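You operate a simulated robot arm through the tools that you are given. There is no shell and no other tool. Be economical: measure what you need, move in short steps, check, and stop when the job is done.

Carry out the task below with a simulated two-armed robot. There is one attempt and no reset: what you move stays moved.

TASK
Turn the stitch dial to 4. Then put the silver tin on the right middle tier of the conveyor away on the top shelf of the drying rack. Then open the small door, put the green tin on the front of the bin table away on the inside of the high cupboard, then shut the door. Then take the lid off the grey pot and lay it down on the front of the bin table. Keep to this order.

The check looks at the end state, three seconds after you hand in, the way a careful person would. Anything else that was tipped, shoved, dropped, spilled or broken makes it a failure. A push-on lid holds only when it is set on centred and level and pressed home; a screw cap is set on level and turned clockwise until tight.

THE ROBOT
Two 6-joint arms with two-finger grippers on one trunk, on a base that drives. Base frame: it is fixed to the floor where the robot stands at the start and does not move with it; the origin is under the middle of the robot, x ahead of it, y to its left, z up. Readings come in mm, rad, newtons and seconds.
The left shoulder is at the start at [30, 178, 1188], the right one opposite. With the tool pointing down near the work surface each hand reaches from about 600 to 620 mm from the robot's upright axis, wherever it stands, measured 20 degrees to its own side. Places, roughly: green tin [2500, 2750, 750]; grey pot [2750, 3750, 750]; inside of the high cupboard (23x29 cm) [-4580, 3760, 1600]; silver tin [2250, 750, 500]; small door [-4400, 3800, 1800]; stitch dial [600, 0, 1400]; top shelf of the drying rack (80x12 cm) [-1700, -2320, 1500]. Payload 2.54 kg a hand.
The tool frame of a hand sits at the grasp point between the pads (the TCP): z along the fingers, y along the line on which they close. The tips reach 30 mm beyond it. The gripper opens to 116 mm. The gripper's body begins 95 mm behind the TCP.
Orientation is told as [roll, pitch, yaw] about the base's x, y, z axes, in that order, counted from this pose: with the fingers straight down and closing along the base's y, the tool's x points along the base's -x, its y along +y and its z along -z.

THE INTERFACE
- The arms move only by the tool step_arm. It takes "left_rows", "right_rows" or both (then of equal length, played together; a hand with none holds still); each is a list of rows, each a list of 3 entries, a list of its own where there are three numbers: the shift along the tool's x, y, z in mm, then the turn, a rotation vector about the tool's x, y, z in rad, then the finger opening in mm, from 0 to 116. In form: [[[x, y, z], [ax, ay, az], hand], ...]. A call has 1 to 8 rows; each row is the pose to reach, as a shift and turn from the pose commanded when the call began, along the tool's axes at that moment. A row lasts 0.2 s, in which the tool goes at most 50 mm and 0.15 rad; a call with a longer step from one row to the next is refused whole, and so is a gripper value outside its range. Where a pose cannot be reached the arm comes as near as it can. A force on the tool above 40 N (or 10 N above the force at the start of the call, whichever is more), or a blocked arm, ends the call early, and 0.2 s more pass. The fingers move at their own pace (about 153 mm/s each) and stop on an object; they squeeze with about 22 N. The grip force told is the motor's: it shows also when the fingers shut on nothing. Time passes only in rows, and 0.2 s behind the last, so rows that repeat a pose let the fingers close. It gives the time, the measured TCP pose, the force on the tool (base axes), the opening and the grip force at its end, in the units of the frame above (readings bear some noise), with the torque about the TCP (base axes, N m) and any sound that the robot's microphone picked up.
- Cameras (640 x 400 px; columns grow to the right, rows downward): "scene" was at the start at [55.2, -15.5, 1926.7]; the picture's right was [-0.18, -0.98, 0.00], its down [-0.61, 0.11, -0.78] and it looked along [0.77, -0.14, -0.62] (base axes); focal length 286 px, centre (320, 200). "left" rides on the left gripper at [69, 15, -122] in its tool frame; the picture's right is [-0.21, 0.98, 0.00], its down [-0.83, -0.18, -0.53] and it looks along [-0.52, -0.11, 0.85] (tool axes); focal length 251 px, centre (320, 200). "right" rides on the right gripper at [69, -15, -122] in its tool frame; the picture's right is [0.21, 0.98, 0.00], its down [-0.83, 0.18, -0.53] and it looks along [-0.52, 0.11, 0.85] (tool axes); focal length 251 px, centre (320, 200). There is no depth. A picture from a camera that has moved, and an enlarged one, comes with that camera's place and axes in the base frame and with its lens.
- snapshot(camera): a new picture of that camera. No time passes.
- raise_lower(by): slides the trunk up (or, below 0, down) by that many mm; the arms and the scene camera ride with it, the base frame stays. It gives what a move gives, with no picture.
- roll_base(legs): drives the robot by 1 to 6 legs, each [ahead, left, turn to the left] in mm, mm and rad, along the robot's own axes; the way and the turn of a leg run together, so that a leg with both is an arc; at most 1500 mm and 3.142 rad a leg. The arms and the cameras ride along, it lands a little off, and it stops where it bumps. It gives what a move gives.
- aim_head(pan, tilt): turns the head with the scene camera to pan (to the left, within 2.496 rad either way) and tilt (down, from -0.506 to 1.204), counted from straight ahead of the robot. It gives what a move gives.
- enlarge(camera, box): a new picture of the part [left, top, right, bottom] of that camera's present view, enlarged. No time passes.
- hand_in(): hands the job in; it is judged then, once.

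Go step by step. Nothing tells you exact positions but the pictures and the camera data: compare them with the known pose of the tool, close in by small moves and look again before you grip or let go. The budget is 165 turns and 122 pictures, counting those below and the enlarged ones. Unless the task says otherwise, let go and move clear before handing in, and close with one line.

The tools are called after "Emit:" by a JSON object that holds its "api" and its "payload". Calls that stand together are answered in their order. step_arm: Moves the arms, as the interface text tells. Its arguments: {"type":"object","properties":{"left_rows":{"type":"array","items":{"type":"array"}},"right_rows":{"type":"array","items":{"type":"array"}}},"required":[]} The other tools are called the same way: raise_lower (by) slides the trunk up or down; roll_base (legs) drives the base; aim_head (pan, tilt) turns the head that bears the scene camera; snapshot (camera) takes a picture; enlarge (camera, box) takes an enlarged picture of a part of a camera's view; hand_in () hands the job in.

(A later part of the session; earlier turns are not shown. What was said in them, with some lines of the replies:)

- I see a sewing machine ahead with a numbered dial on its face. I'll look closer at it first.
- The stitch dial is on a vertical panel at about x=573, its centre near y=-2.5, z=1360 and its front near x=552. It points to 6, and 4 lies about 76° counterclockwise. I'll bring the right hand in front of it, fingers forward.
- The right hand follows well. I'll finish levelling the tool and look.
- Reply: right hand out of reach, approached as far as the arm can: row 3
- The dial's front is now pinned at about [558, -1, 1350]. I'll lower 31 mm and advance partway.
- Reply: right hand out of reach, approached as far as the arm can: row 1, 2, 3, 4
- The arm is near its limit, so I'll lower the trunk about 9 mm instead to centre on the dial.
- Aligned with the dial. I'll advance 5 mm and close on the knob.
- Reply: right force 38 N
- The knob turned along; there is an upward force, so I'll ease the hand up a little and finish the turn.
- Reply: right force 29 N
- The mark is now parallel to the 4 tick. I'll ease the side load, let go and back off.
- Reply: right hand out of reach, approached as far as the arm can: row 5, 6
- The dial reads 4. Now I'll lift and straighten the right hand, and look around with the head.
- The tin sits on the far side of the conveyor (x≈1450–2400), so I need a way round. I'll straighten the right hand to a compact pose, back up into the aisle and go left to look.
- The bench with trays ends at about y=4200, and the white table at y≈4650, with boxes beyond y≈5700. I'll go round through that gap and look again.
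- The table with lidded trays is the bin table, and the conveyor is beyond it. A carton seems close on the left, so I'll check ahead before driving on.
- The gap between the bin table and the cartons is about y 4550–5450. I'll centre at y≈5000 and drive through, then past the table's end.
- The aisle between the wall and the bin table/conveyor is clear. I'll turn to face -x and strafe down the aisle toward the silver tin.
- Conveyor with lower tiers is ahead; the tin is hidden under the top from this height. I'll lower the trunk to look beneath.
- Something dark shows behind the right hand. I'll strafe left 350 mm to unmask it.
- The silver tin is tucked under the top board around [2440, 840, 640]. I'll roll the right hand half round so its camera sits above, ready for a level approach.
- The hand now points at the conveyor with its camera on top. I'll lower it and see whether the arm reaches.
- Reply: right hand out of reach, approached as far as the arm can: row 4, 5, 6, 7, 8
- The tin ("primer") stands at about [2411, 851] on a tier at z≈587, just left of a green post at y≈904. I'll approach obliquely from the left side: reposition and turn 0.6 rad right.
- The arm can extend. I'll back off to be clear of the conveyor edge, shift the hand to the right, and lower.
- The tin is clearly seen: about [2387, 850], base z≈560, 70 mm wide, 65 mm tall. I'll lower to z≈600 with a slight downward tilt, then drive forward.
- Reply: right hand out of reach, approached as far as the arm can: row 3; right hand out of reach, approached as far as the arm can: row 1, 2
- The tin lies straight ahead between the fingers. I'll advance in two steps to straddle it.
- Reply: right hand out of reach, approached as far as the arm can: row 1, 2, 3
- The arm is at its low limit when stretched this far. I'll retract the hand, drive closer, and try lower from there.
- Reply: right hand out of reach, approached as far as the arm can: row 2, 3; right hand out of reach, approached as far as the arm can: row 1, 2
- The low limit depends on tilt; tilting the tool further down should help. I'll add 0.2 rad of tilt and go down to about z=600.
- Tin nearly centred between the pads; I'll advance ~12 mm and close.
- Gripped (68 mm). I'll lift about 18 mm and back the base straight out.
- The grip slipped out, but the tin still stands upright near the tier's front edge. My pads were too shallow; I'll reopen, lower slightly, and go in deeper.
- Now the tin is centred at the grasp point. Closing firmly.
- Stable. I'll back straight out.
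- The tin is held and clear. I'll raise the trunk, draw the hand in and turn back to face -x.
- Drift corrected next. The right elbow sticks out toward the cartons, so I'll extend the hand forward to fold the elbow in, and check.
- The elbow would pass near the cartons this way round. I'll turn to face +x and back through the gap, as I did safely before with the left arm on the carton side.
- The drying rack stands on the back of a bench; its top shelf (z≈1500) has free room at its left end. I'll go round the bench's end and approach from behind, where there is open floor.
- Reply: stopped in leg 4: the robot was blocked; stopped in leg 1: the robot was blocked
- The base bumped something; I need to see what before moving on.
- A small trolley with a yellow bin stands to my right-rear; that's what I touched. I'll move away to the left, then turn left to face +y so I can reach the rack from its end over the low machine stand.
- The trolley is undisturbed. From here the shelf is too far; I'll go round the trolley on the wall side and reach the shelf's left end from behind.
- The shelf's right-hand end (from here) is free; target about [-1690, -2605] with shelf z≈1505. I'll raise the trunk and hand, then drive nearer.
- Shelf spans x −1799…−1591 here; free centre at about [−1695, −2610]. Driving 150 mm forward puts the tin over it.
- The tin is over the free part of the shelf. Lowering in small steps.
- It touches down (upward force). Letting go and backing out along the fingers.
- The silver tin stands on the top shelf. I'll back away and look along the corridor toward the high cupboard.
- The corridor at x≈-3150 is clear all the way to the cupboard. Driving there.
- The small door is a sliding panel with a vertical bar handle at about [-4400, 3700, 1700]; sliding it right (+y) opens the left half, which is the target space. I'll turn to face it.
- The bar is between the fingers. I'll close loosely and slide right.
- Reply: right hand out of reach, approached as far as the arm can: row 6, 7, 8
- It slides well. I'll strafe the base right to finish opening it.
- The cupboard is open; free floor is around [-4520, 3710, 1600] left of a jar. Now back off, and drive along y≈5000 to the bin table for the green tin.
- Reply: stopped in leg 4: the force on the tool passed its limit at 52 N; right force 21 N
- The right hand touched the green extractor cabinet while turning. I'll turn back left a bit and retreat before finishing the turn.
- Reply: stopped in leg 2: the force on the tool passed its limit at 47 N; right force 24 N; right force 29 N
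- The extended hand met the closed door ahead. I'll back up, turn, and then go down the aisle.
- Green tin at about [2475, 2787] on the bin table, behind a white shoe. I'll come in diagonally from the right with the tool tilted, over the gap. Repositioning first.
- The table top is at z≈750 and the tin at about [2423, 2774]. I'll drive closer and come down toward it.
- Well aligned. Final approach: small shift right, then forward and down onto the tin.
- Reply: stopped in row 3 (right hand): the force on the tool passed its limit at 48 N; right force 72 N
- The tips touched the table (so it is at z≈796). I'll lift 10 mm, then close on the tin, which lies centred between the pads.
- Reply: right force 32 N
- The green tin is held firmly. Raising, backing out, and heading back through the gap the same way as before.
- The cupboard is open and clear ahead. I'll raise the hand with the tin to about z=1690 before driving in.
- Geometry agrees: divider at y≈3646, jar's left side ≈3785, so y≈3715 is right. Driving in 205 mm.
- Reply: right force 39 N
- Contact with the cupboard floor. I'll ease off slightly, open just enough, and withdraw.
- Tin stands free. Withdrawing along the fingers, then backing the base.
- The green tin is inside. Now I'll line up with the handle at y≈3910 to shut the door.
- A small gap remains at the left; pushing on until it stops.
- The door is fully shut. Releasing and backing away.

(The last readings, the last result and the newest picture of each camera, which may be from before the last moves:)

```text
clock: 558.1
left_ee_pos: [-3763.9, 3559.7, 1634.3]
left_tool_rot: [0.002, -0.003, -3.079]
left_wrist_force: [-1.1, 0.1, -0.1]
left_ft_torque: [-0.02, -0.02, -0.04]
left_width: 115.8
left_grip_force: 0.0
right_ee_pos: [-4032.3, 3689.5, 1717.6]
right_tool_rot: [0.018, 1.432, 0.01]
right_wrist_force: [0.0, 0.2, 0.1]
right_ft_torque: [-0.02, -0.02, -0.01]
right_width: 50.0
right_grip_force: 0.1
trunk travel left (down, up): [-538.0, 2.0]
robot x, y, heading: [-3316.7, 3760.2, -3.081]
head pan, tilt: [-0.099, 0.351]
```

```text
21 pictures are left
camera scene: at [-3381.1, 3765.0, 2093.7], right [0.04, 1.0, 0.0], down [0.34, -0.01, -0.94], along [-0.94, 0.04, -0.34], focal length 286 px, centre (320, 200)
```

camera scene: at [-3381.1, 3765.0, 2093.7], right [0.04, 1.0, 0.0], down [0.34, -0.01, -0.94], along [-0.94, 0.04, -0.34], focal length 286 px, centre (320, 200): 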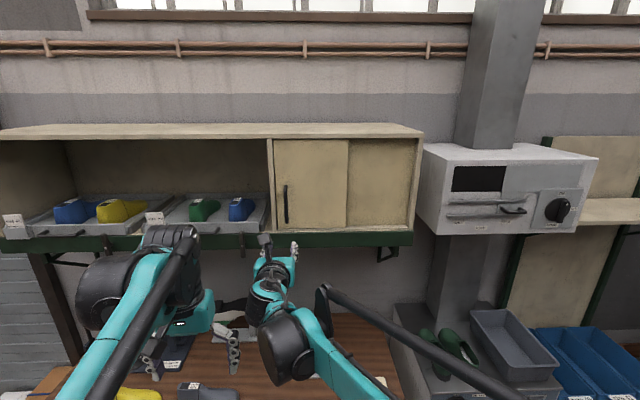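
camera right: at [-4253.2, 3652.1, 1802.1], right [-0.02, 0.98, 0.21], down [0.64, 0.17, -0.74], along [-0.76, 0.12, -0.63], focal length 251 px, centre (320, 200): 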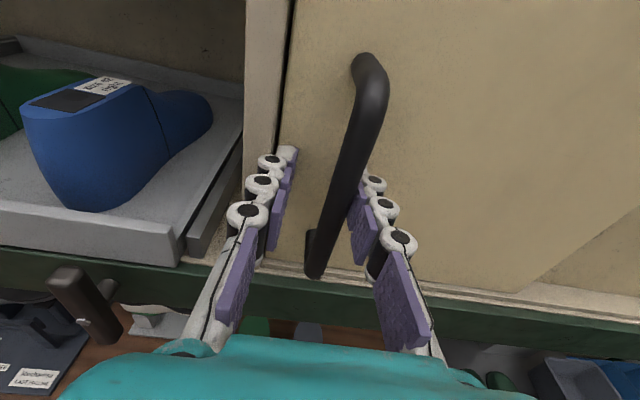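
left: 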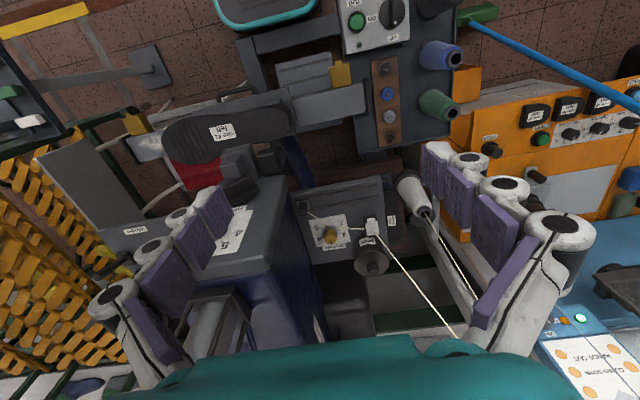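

The cupboard is shut. Now back to the bin table for the pot lid, by the same route.

Emit:
{"api": "roll_base", "payload": {"legs": [[-60, -800, 0], [0, 0, -1.6], [0, 0, -1.602], [0, 450, 0], [1450, 0, 0]]}}

Emit:
{"api": "raise_lower", "payload": {"by": -133}}

```text
clock: 579.1
left_ee_pos: [-1415.4, 5150.9, 1634.5]
left_tool_rot: [0.003, -0.002, -0.019]
left_wrist_force: [-0.7, -0.3, 0.1]
left_ft_torque: [-0.03, -0.03, 0.0]
left_width: 116.1
left_grip_force: 0.0
right_ee_pos: [-1161.1, 5000.0, 1718.5]
right_tool_rot: [0.018, 1.434, 3.071]
right_wrist_force: [0.7, -0.4, -0.8]
right_ft_torque: [0.01, 0.02, -0.01]
right_width: 50.1
right_grip_force: 0.0
trunk travel left (down, up): [-538.0, 2.0]
robot x, y, heading: [-1880.2, 4988.1, -0.017]
head pan, tilt: [-0.099, 0.351]
```

```text
clock: 580.7
left_ee_pos: [-1415.1, 5151.6, 1501.8]
left_tool_rot: [0.002, -0.002, -0.022]
left_wrist_force: [-0.2, 1.1, -0.8]
left_ft_torque: [-0.02, 0.01, 0.01]
left_width: 116.0
left_grip_force: 0.1
right_ee_pos: [-1159.2, 4999.6, 1585.9]
right_tool_rot: [0.017, 1.432, 3.068]
right_wrist_force: [-0.3, 0.9, -0.5]
right_ft_torque: [0.01, -0.04, 0.01]
right_width: 50.2
right_grip_force: 0.0
trunk travel left (down, up): [-405.0, 135.0]
robot x, y, heading: [-1879.2, 4995.8, -0.024]
head pan, tilt: [-0.099, 0.351]
```

Emit:
{"api": "roll_base", "payload": {"legs": [[0, 15, 0.02], [1400, 0, 0], [1400, 0, 0]]}}

Emit:
{"api": "roll_base", "payload": {"legs": [[1100, 0, 0], [980, 0, 0]]}}

```text
clock: 594.6
left_ee_pos: [1358.7, 5234.9, 1501.8]
left_tool_rot: [0.002, -0.001, 0.031]
left_wrist_force: [0.6, -0.8, 0.0]
left_ft_torque: [0.0, -0.03, -0.02]
left_width: 115.8
left_grip_force: 0.2
right_ee_pos: [1620.6, 5096.0, 1584.7]
right_tool_rot: [0.018, 1.433, 3.12]
right_wrist_force: [-0.9, -0.9, -0.4]
right_ft_torque: [0.01, -0.01, 0.01]
right_width: 50.1
right_grip_force: 0.0
trunk travel left (down, up): [-405.0, 135.0]
robot x, y, heading: [906.3, 5050.8, 0.023]
head pan, tilt: [-0.099, 0.351]
```

```text
clock: 604.8
left_ee_pos: [3407.7, 5337.0, 1501.9]
left_tool_rot: [0.002, -0.002, 0.054]
left_wrist_force: [-0.1, 0.0, 0.3]
left_ft_torque: [-0.01, 0.03, 0.03]
left_width: 115.9
left_grip_force: 0.1
right_ee_pos: [3672.8, 5205.5, 1584.9]
right_tool_rot: [0.017, 1.433, -3.14]
right_wrist_force: [-0.2, 0.0, -0.1]
right_ft_torque: [0.01, -0.01, 0.02]
right_width: 50.1
right_grip_force: 0.0
trunk travel left (down, up): [-405.0, 135.0]
robot x, y, heading: [2961.1, 5142.5, 0.057]
head pan, tilt: [-0.099, 0.351]
```

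Emit:
{"api": "roll_base", "payload": {"legs": [[0, -80, 0], [0, 0, -1.6], [0, 0, -1.598], [-320, 0, 0], [0, 1400, 0]]}}

Emit:
{"api": "aim_head", "payload": {"pan": -0.1, "tilt": 0.85}}

Emit:
{"api": "snapshot", "payload": {"camera": "scene"}}

```text
clock: 622.0
left_ee_pos: [2846.0, 3468.3, 1502.2]
left_tool_rot: [0.002, -0.001, -3.132]
left_wrist_force: [0.2, 0.3, -0.1]
left_ft_torque: [0.0, 0.02, -0.01]
left_width: 116.1
left_grip_force: 0.1
right_ee_pos: [2586.8, 3612.7, 1585.2]
right_tool_rot: [0.017, 1.433, -0.044]
right_wrist_force: [0.2, -0.4, -0.5]
right_ft_torque: [0.0, -0.03, 0.03]
right_width: 49.9
right_grip_force: 0.1
trunk travel left (down, up): [-405.0, 135.0]
robot x, y, heading: [3306.6, 3642.7, -3.138]
head pan, tilt: [-0.099, 0.351]
```

```text
clock: 622.9
left_ee_pos: [2846.6, 3467.8, 1502.6]
left_tool_rot: [0.002, -0.002, -3.133]
left_wrist_force: [0.2, 0.1, -0.8]
left_ft_torque: [0.01, -0.01, 0.0]
left_width: 115.9
left_grip_force: 0.0
right_ee_pos: [2586.3, 3612.5, 1584.6]
right_tool_rot: [0.015, 1.433, -0.046]
right_wrist_force: [0.8, -0.8, 0.1]
right_ft_torque: [0.03, 0.01, -0.02]
right_width: 50.3
right_grip_force: 0.0
trunk travel left (down, up): [-405.0, 135.0]
robot x, y, heading: [3304.8, 3644.7, -3.14]
head pan, tilt: [-0.099, 0.85]
```

```text
20 pictures are left
camera scene: at [3256.5, 3651.2, 1917.2], right [0.09, 1.0, 0.0], down [0.75, -0.07, -0.66], along [-0.66, 0.06, -0.75], focal length 286 px, centre (320, 200)
```

scene: 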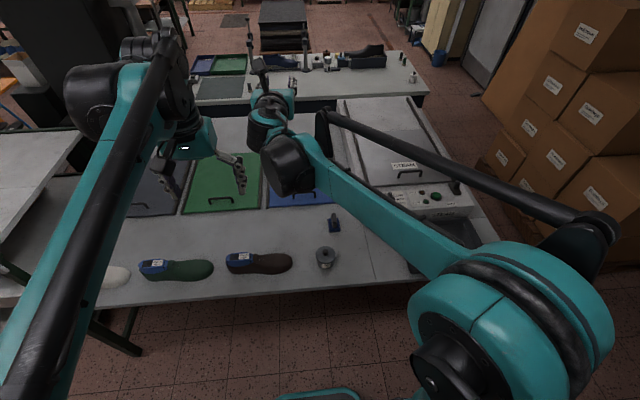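

Emit:
{"api": "enlarge", "payload": {"camera": "scene", "box": [270, 195, 390, 295]}}

```text
4.00 times, centred on (330, 245) of scene
camera zoom: at [3256.5, 3651.2, 1917.2], right [0.09, 1.0, 0.0], down [0.75, -0.07, -0.66], along [-0.66, 0.06, -0.75], focal length 1143 px, centre (280, 20)
```

zoom: 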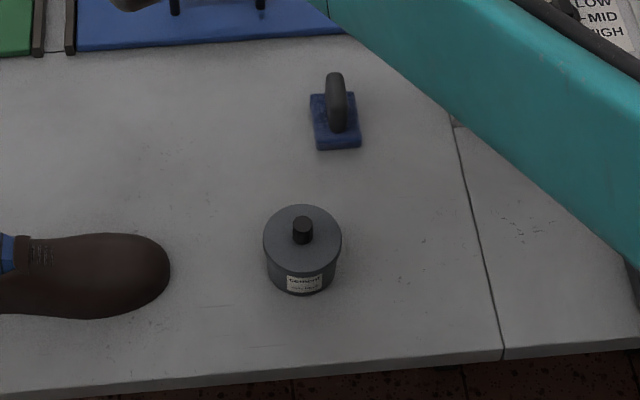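

The grey "cement" pot with a black-knobbed lid is at about [2643, 3732], knob z≈872–900. The left hand already points down, so I'll use it: reposition the base and lower the trunk.

Emit:
{"api": "roll_base", "payload": {"legs": [[80, -300, 0]]}}

Emit:
{"api": "raise_lower", "payload": {"by": -250}}

Emit:
{"api": "step_arm", "payload": {"left_rows": [[[-30, 10, 30], [0, 0, 0], 70], [[-60, 20, 60], [0, 0, 0], 70], [[-90, 25, 95], [0, 0, 0], 70], [[-105, 30, 140], [0, 0, 0], 70]]}}

Emit:
{"api": "snapshot", "payload": {"camera": "left"}}

```text
clock: 625.0
left_ee_pos: [2765.7, 3769.5, 1503.4]
left_tool_rot: [0.001, -0.002, -3.131]
left_wrist_force: [-0.2, -0.1, -0.7]
left_ft_torque: [0.0, 0.02, 0.01]
left_width: 115.9
left_grip_force: 0.0
right_ee_pos: [2506.2, 3913.2, 1584.7]
right_tool_rot: [0.019, 1.435, -0.04]
right_wrist_force: [-0.4, 0.4, -0.4]
right_ft_torque: [-0.01, 0.01, -0.02]
right_width: 49.8
right_grip_force: 0.0
trunk travel left (down, up): [-405.0, 135.0]
robot x, y, heading: [3220.7, 3944.8, -3.13]
head pan, tilt: [-0.099, 0.85]
```

```text
clock: 627.6
left_ee_pos: [2764.6, 3769.5, 1252.2]
left_tool_rot: [0.003, -0.003, -3.13]
left_wrist_force: [0.2, 0.3, 0.5]
left_ft_torque: [0.05, -0.05, -0.03]
left_width: 115.9
left_grip_force: 0.0
right_ee_pos: [2506.6, 3914.7, 1335.7]
right_tool_rot: [0.017, 1.433, -0.041]
right_wrist_force: [-0.3, 0.3, 0.6]
right_ft_torque: [0.02, -0.01, 0.05]
right_width: 49.9
right_grip_force: 0.0
trunk travel left (down, up): [-155.0, 385.0]
robot x, y, heading: [3221.5, 3948.0, -3.134]
head pan, tilt: [-0.099, 0.85]
```

```text
clock: 628.6
left_ee_pos: [2660.0, 3738.9, 1109.5]
left_tool_rot: [0.002, -0.002, -3.131]
left_wrist_force: [-0.1, 1.0, 0.1]
left_ft_torque: [-0.04, 0.04, 0.01]
left_width: 69.6
left_grip_force: 0.0
right_ee_pos: [2505.6, 3914.7, 1335.3]
right_tool_rot: [0.017, 1.433, -0.043]
right_wrist_force: [0.0, -1.1, 0.2]
right_ft_torque: [0.01, -0.02, 0.03]
right_width: 49.8
right_grip_force: 0.0
trunk travel left (down, up): [-155.0, 385.0]
robot x, y, heading: [3219.0, 3947.2, -3.129]
head pan, tilt: [-0.099, 0.85]
```

```text
18 pictures are left
camera left: at [2728.0, 3725.4, 1232.9], right [-0.2, -0.98, 0.0], down [-0.83, 0.17, 0.54], along [-0.52, 0.11, -0.84], focal length 251 px, centre (320, 200)
```

left: 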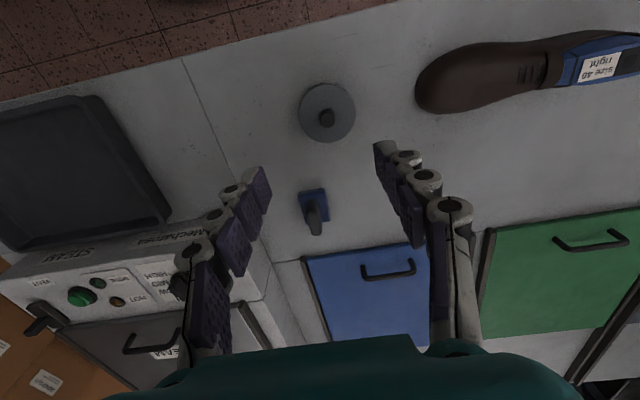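

Emit:
{"api": "step_arm", "payload": {"left_rows": [[[-8, 3, 40], [0, 0, 0], 60], [[-17, 5, 80], [0, 0, 0], 60], [[-17, 5, 120], [0, 0, 0], 60], [[-17, 5, 160], [0, 0, 0], 60]]}}

Emit:
{"api": "snapshot", "payload": {"camera": "left"}}

```text
clock: 629.6
left_ee_pos: [2641.4, 3732.8, 949.0]
left_tool_rot: [0.002, -0.001, -3.13]
left_wrist_force: [-0.6, 0.7, -0.5]
left_ft_torque: [-0.03, -0.01, 0.03]
left_width: 60.1
left_grip_force: 0.1
right_ee_pos: [2504.6, 3914.6, 1333.4]
right_tool_rot: [0.018, 1.434, -0.04]
right_wrist_force: [-0.6, 0.0, 0.1]
right_ft_torque: [0.01, -0.01, 0.0]
right_width: 49.7
right_grip_force: 0.0
trunk travel left (down, up): [-155.0, 385.0]
robot x, y, heading: [3222.2, 3942.4, -3.129]
head pan, tilt: [-0.099, 0.85]
```

```text
17 pictures are left
camera left: at [2710.3, 3719.9, 1070.5], right [-0.2, -0.98, 0.0], down [-0.83, 0.17, 0.53], along [-0.52, 0.11, -0.84], focal length 251 px, centre (320, 200)
```

left: 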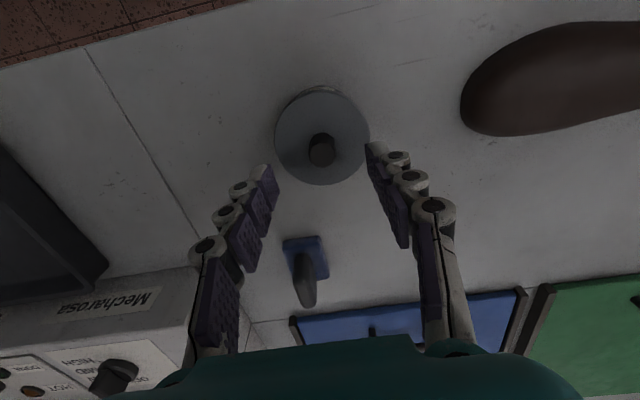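

Emit:
{"api": "step_arm", "payload": {"left_rows": [[[1, 1, 15], [0, 0, 0], 60], [[2, 1, 30], [0, 0, 0], 60]]}}

Emit:
{"api": "snapshot", "payload": {"camera": "left"}}

```text
clock: 630.2
left_ee_pos: [2645.6, 3733.4, 920.1]
left_tool_rot: [0.002, -0.002, -3.131]
left_wrist_force: [-0.3, -0.3, 0.8]
left_ft_torque: [0.0, 0.03, -0.02]
left_width: 60.3
left_grip_force: 0.1
right_ee_pos: [2505.1, 3915.6, 1334.4]
right_tool_rot: [0.018, 1.432, -0.043]
right_wrist_force: [0.8, -0.7, 0.9]
right_ft_torque: [0.0, -0.01, 0.0]
right_width: 50.1
right_grip_force: 0.0
trunk travel left (down, up): [-155.0, 385.0]
robot x, y, heading: [3219.3, 3947.5, -3.131]
head pan, tilt: [-0.099, 0.85]
```

```text
16 pictures are left
camera left: at [2713.7, 3719.0, 1042.3], right [-0.2, -0.98, 0.0], down [-0.83, 0.17, 0.54], along [-0.52, 0.11, -0.84], focal length 251 px, centre (320, 200)
```

left: 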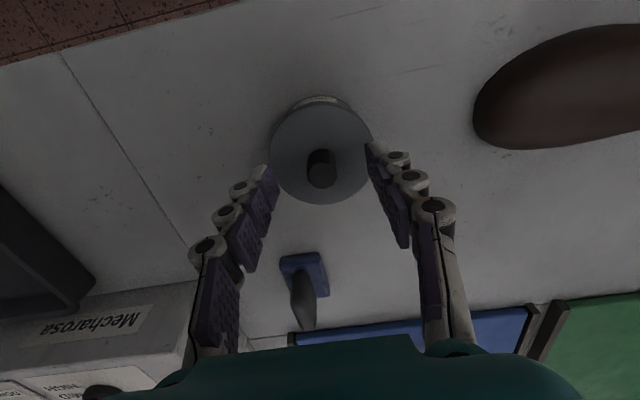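

Aligned over the knob (top at z≈894). Lowering 15 mm and gripping it.

Emit:
{"api": "step_arm", "payload": {"left_rows": [[[1, 1, 8], [0, 0, 0], 60], [[1, 1, 15.5], [0, 0, 0], 60], [[1, 1, 15.5], [0, 0, 0], 20], [[1, 1, 15.5], [0, 0, 0], 5], [[1, 1, 15.5], [0, 0, 0], 5], [[1, 1, 15.5], [0, 0, 0], 5]]}}

Emit:
{"api": "snapshot", "payload": {"camera": "left"}}

```text
clock: 631.6
left_ee_pos: [2646.2, 3731.4, 904.1]
left_tool_rot: [0.002, -0.002, -3.13]
left_wrist_force: [0.6, 0.2, 0.3]
left_ft_torque: [-0.01, -0.01, -0.01]
left_width: 20.5
left_grip_force: 22.4
right_ee_pos: [2504.6, 3913.6, 1334.7]
right_tool_rot: [0.018, 1.434, -0.042]
right_wrist_force: [-0.4, 0.3, 0.0]
right_ft_torque: [0.01, 0.0, -0.04]
right_width: 49.9
right_grip_force: 0.0
trunk travel left (down, up): [-155.0, 385.0]
robot x, y, heading: [3221.3, 3949.9, -3.129]
head pan, tilt: [-0.099, 0.85]
heard: snap
```

```text
15 pictures are left
camera left: at [2714.7, 3718.1, 1027.6], right [-0.2, -0.98, 0.0], down [-0.83, 0.17, 0.54], along [-0.52, 0.11, -0.84], focal length 251 px, centre (320, 200)
```

left: 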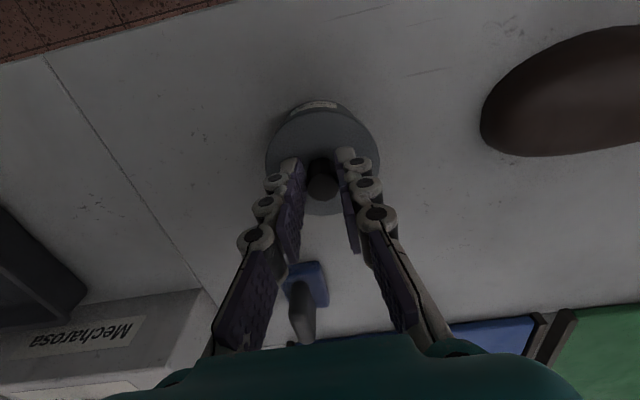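

Gripped (20.5 mm), with a snap heard. I'll lift gently and look.

Emit:
{"api": "step_arm", "payload": {"left_rows": [[[0, 0, -4], [0, 0, 0], 5], [[0, 0, -8], [0, 0, 0], 5], [[0, 0, -14], [0, 0, 0], 5], [[0, 0, -22], [0, 0, 0], 5], [[0, 0, -30], [0, 0, 0], 5]]}}

Emit:
{"api": "snapshot", "payload": {"camera": "left"}}

```text
clock: 632.8
left_ee_pos: [2646.2, 3733.2, 938.2]
left_tool_rot: [0.002, -0.002, -3.131]
left_wrist_force: [-0.4, 0.4, -0.3]
left_ft_torque: [0.03, 0.0, 0.0]
left_width: 20.4
left_grip_force: 22.0
right_ee_pos: [2505.7, 3914.7, 1335.3]
right_tool_rot: [0.018, 1.433, -0.041]
right_wrist_force: [0.2, 0.4, -0.5]
right_ft_torque: [-0.02, -0.03, 0.01]
right_width: 49.8
right_grip_force: 0.0
trunk travel left (down, up): [-155.0, 385.0]
robot x, y, heading: [3222.9, 3944.5, -3.131]
head pan, tilt: [-0.099, 0.85]
```

```text
14 pictures are left
camera left: at [2713.7, 3718.5, 1059.0], right [-0.2, -0.98, 0.0], down [-0.83, 0.17, 0.54], along [-0.52, 0.11, -0.84], focal length 251 px, centre (320, 200)
```

left: 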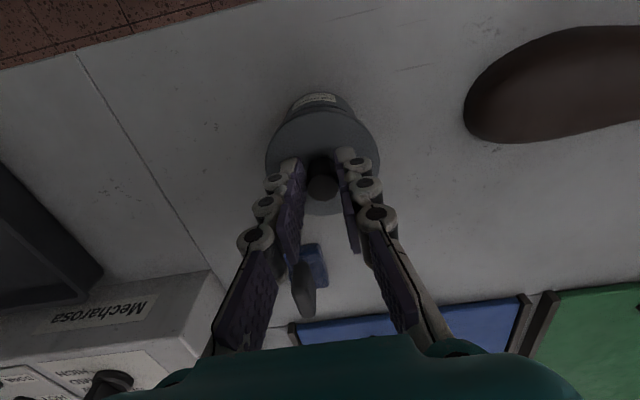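

Emit:
{"api": "step_arm", "payload": {"left_rows": [[[0, 0, -30], [0, 0, 0], 5], [[0, 0, -60], [0, 0, 0], 5], [[0, 0, -80], [0, 0, 0], 5]]}}

Emit:
{"api": "snapshot", "payload": {"camera": "left"}}

Emit:
{"api": "aim_head", "payload": {"pan": 0.4, "tilt": 0.9}}

Emit:
{"api": "snapshot", "payload": {"camera": "scene"}}

```text
clock: 633.6
left_ee_pos: [2646.9, 3731.5, 1017.6]
left_tool_rot: [0.002, -0.003, -3.131]
left_wrist_force: [1.2, -0.5, 0.0]
left_ft_torque: [-0.04, 0.0, -0.04]
left_width: 20.4
left_grip_force: 21.8
right_ee_pos: [2506.7, 3915.4, 1335.8]
right_tool_rot: [0.015, 1.432, -0.041]
right_wrist_force: [-0.3, -0.7, -0.7]
right_ft_torque: [0.02, -0.01, -0.03]
right_width: 49.7
right_grip_force: 0.1
trunk travel left (down, up): [-155.0, 385.0]
robot x, y, heading: [3223.9, 3949.8, -3.134]
head pan, tilt: [-0.099, 0.85]
```

```text
13 pictures are left
camera left: at [2714.6, 3718.6, 1139.8], right [-0.2, -0.98, 0.0], down [-0.83, 0.17, 0.54], along [-0.52, 0.11, -0.84], focal length 251 px, centre (320, 200)
```

left: 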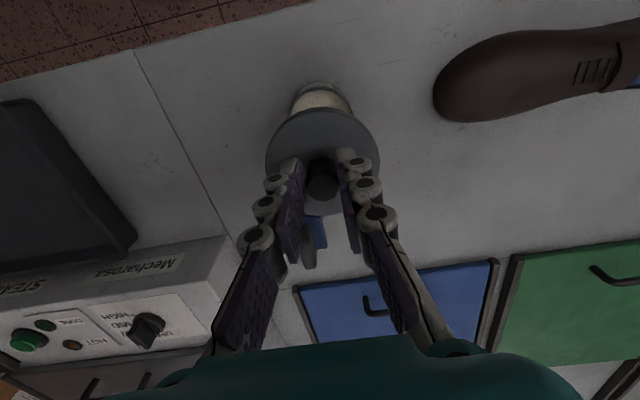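

```text
clock: 634.5
left_ee_pos: [2646.3, 3731.7, 1018.0]
left_tool_rot: [0.002, -0.001, -3.131]
left_wrist_force: [-0.5, 0.5, -0.3]
left_ft_torque: [-0.03, -0.03, -0.02]
left_width: 20.2
left_grip_force: 22.2
right_ee_pos: [2504.7, 3913.4, 1334.7]
right_tool_rot: [0.018, 1.431, -0.041]
right_wrist_force: [0.4, 0.1, 0.7]
right_ft_torque: [0.01, 0.0, 0.01]
right_width: 50.1
right_grip_force: 0.1
trunk travel left (down, up): [-155.0, 385.0]
robot x, y, heading: [3222.1, 3947.0, -3.133]
head pan, tilt: [0.4, 0.901]
```

```text
12 pictures are left
camera scene: at [3182.9, 3917.3, 1663.2], right [-0.4, 0.92, 0.0], down [0.72, 0.31, -0.62], along [-0.57, -0.25, -0.78], focal length 286 px, centre (320, 200)
```

scene: 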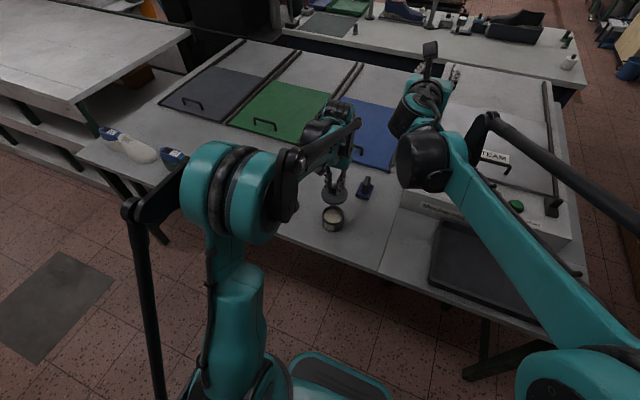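

The lid is off and the pot stands open and undisturbed. I'll lay the lid down at about [2530, 3650], free table between pot, shoe and bins.

Emit:
{"api": "roll_base", "payload": {"legs": [[85, 82, 0]]}}

Emit:
{"api": "step_arm", "payload": {"left_rows": [[[-15, 0, 20], [0, 0, 0], 5], [[-31, 0, 50], [0, 0, 0], 5], [[-31, 0, 90], [0, 0, 0], 5]]}}

Emit:
{"api": "snapshot", "payload": {"camera": "left"}}

```text
clock: 635.8
left_ee_pos: [2561.2, 3649.1, 1015.6]
left_tool_rot: [0.001, -0.002, -3.132]
left_wrist_force: [-0.2, 0.1, -0.4]
left_ft_torque: [0.01, -0.06, 0.02]
left_width: 20.0
left_grip_force: 22.0
right_ee_pos: [2419.7, 3833.2, 1332.7]
right_tool_rot: [0.024, 1.432, -0.034]
right_wrist_force: [-0.6, -0.4, 0.0]
right_ft_torque: [0.05, 0.01, -0.05]
right_width: 50.4
right_grip_force: 0.0
trunk travel left (down, up): [-155.0, 385.0]
robot x, y, heading: [3135.3, 3864.7, -3.132]
head pan, tilt: [0.4, 0.901]
```

```text
clock: 636.6
left_ee_pos: [2530.0, 3651.1, 926.7]
left_tool_rot: [0.001, -0.002, -3.13]
left_wrist_force: [-0.1, 0.7, -0.9]
left_ft_torque: [-0.02, 0.0, 0.01]
left_width: 20.1
left_grip_force: 21.8
right_ee_pos: [2420.7, 3833.1, 1334.6]
right_tool_rot: [0.016, 1.432, -0.041]
right_wrist_force: [-0.6, -0.3, 0.0]
right_ft_torque: [0.0, 0.03, 0.01]
right_width: 49.9
right_grip_force: 0.0
trunk travel left (down, up): [-155.0, 385.0]
robot x, y, heading: [3136.8, 3865.9, -3.133]
head pan, tilt: [0.4, 0.901]
```

```text
11 pictures are left
camera left: at [2597.8, 3636.6, 1049.8], right [-0.2, -0.98, 0.0], down [-0.83, 0.17, 0.54], along [-0.52, 0.11, -0.84], focal length 251 px, centre (320, 200)
```

left: 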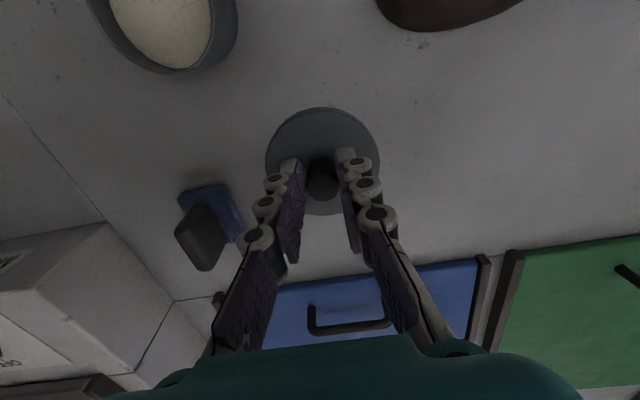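

Emit:
{"api": "step_arm", "payload": {"left_rows": [[[0, 0, 35], [0, 0, 0], 5], [[0, 0, 65], [0, 0, 0], 5], [[0, 0, 72], [0, 0, 0], 5], [[0, 0, 78], [0, 0, 0], 5], [[0, 0, 83], [0, 0, 0], 5], [[0, 0, 88], [0, 0, 0], 5], [[0, 0, 93], [0, 0, 0], 5], [[0, 0, 98], [0, 0, 0], 5]]}}

```text
clock: 638.4
left_ee_pos: [2532.8, 3651.2, 832.8]
left_tool_rot: [0.004, -0.003, -3.131]
left_wrist_force: [3.9, 1.7, 22.8]
left_ft_torque: [0.03, 0.04, 0.0]
left_width: 20.4
left_grip_force: 22.3
right_ee_pos: [2422.2, 3833.5, 1337.2]
right_tool_rot: [0.014, 1.435, -0.047]
right_wrist_force: [0.0, 0.5, 0.0]
right_ft_torque: [-0.04, -0.01, 0.0]
right_width: 50.1
right_grip_force: 0.1
trunk travel left (down, up): [-155.0, 385.0]
robot x, y, heading: [3135.4, 3864.3, -3.136]
head pan, tilt: [0.4, 0.901]
stopped in row 8 (left hand): the force on the tool passed its limit at 45 N (the readings are from after the stop); the commanded pose is now the measured one
```

Contact with the table. Letting go and rising straight up.

Emit:
{"api": "step_arm", "payload": {"left_rows": [[[0, 0, -1], [0, 0, 0], 15], [[0, 0, -1], [0, 0, 0], 40], [[0, 0, -1], [0, 0, 0], 60], [[0, 0, -30], [0, 0, 0], 60], [[0, 0, -75], [0, 0, 0], 60], [[0, 0, -120], [0, 0, 0], 60], [[0, 0, -165], [0, 0, 0], 60]]}}

Emit:
{"api": "snapshot", "payload": {"camera": "left"}}

```text
clock: 640.0
left_ee_pos: [2530.5, 3650.3, 998.3]
left_tool_rot: [0.002, -0.002, -3.131]
left_wrist_force: [0.4, -1.1, 0.3]
left_ft_torque: [0.03, 0.0, 0.01]
left_width: 59.9
left_grip_force: 0.0
right_ee_pos: [2421.0, 3833.8, 1335.8]
right_tool_rot: [0.017, 1.433, -0.044]
right_wrist_force: [0.3, 0.3, -0.4]
right_ft_torque: [0.01, -0.05, 0.02]
right_width: 50.0
right_grip_force: 0.0
trunk travel left (down, up): [-155.0, 385.0]
robot x, y, heading: [3138.6, 3866.2, -3.133]
head pan, tilt: [0.4, 0.901]
```

```text
10 pictures are left
camera left: at [2599.3, 3636.4, 1120.2], right [-0.2, -0.98, 0.0], down [-0.83, 0.17, 0.54], along [-0.52, 0.11, -0.84], focal length 251 px, centre (320, 200)
```

left: 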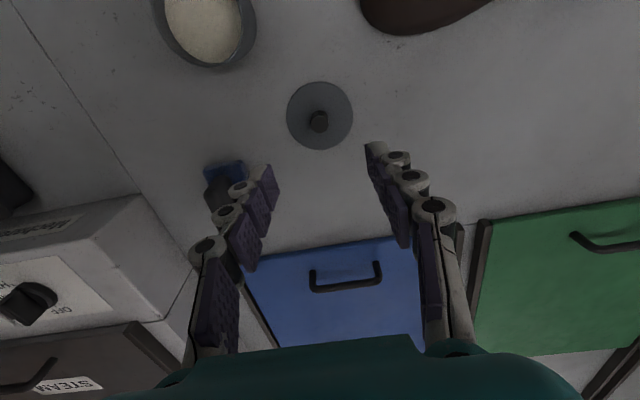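

The lid lies flat. I'll raise and back clear of the table, with one last look.

Emit:
{"api": "raise_lower", "payload": {"by": 150}}

Emit:
{"api": "roll_base", "payload": {"legs": [[-250, 0, 0]]}}

Emit:
{"api": "snapshot", "payload": {"camera": "scene"}}

```text
clock: 641.8
left_ee_pos: [2529.8, 3649.8, 1146.2]
left_tool_rot: [0.002, -0.001, -3.131]
left_wrist_force: [0.0, 0.1, -0.1]
left_ft_torque: [0.0, 0.0, -0.02]
left_width: 60.0
left_grip_force: 0.0
right_ee_pos: [2420.0, 3832.7, 1485.6]
right_tool_rot: [0.017, 1.432, -0.042]
right_wrist_force: [-0.6, -0.2, -0.1]
right_ft_torque: [-0.01, 0.02, 0.0]
right_width: 50.1
right_grip_force: 0.1
trunk travel left (down, up): [-305.0, 235.0]
robot x, y, heading: [3138.6, 3867.0, -3.131]
head pan, tilt: [0.4, 0.901]
```

```text
clock: 643.6
left_ee_pos: [2780.7, 3650.4, 1146.5]
left_tool_rot: [0.002, -0.003, -3.126]
left_wrist_force: [-0.3, -0.7, -0.1]
left_ft_torque: [0.02, 0.05, 0.0]
left_width: 59.8
left_grip_force: 0.1
right_ee_pos: [2670.8, 3831.5, 1484.9]
right_tool_rot: [0.017, 1.433, -0.037]
right_wrist_force: [0.4, 0.0, 0.0]
right_ft_torque: [-0.01, 0.01, 0.01]
right_width: 50.0
right_grip_force: 0.0
trunk travel left (down, up): [-305.0, 235.0]
robot x, y, heading: [3389.1, 3867.9, -3.127]
head pan, tilt: [0.4, 0.901]
```

```text
9 pictures are left
camera scene: at [3349.2, 3837.9, 1813.2], right [-0.4, 0.92, 0.0], down [0.72, 0.31, -0.62], along [-0.57, -0.25, -0.78], focal length 286 px, centre (320, 200)
```

scene: 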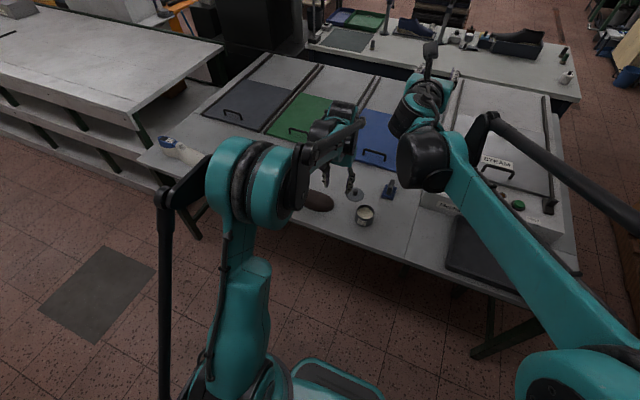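

The last look shows the open pot standing upright with its lid flat beside it on the bin table, and both hands are clear. I'm handing in.

Emit:
{"api": "hand_in", "payload": {}}

```text
The job is handed in.
```

I did every step in the order you gave: the dial is on 4, the silver tin is on the rack's top shelf, the green tin is in the shut high cupboard, and the grey pot's lid lies on the front of the bin table. Along the way I bumped a yellow-bin trolley, the green extractor cabinet and the making-room door; I saw no movement in the trolley or cabinet afterwards, and I did not look at the door again. The silver tin also slipped from my first grip but stayed upright.
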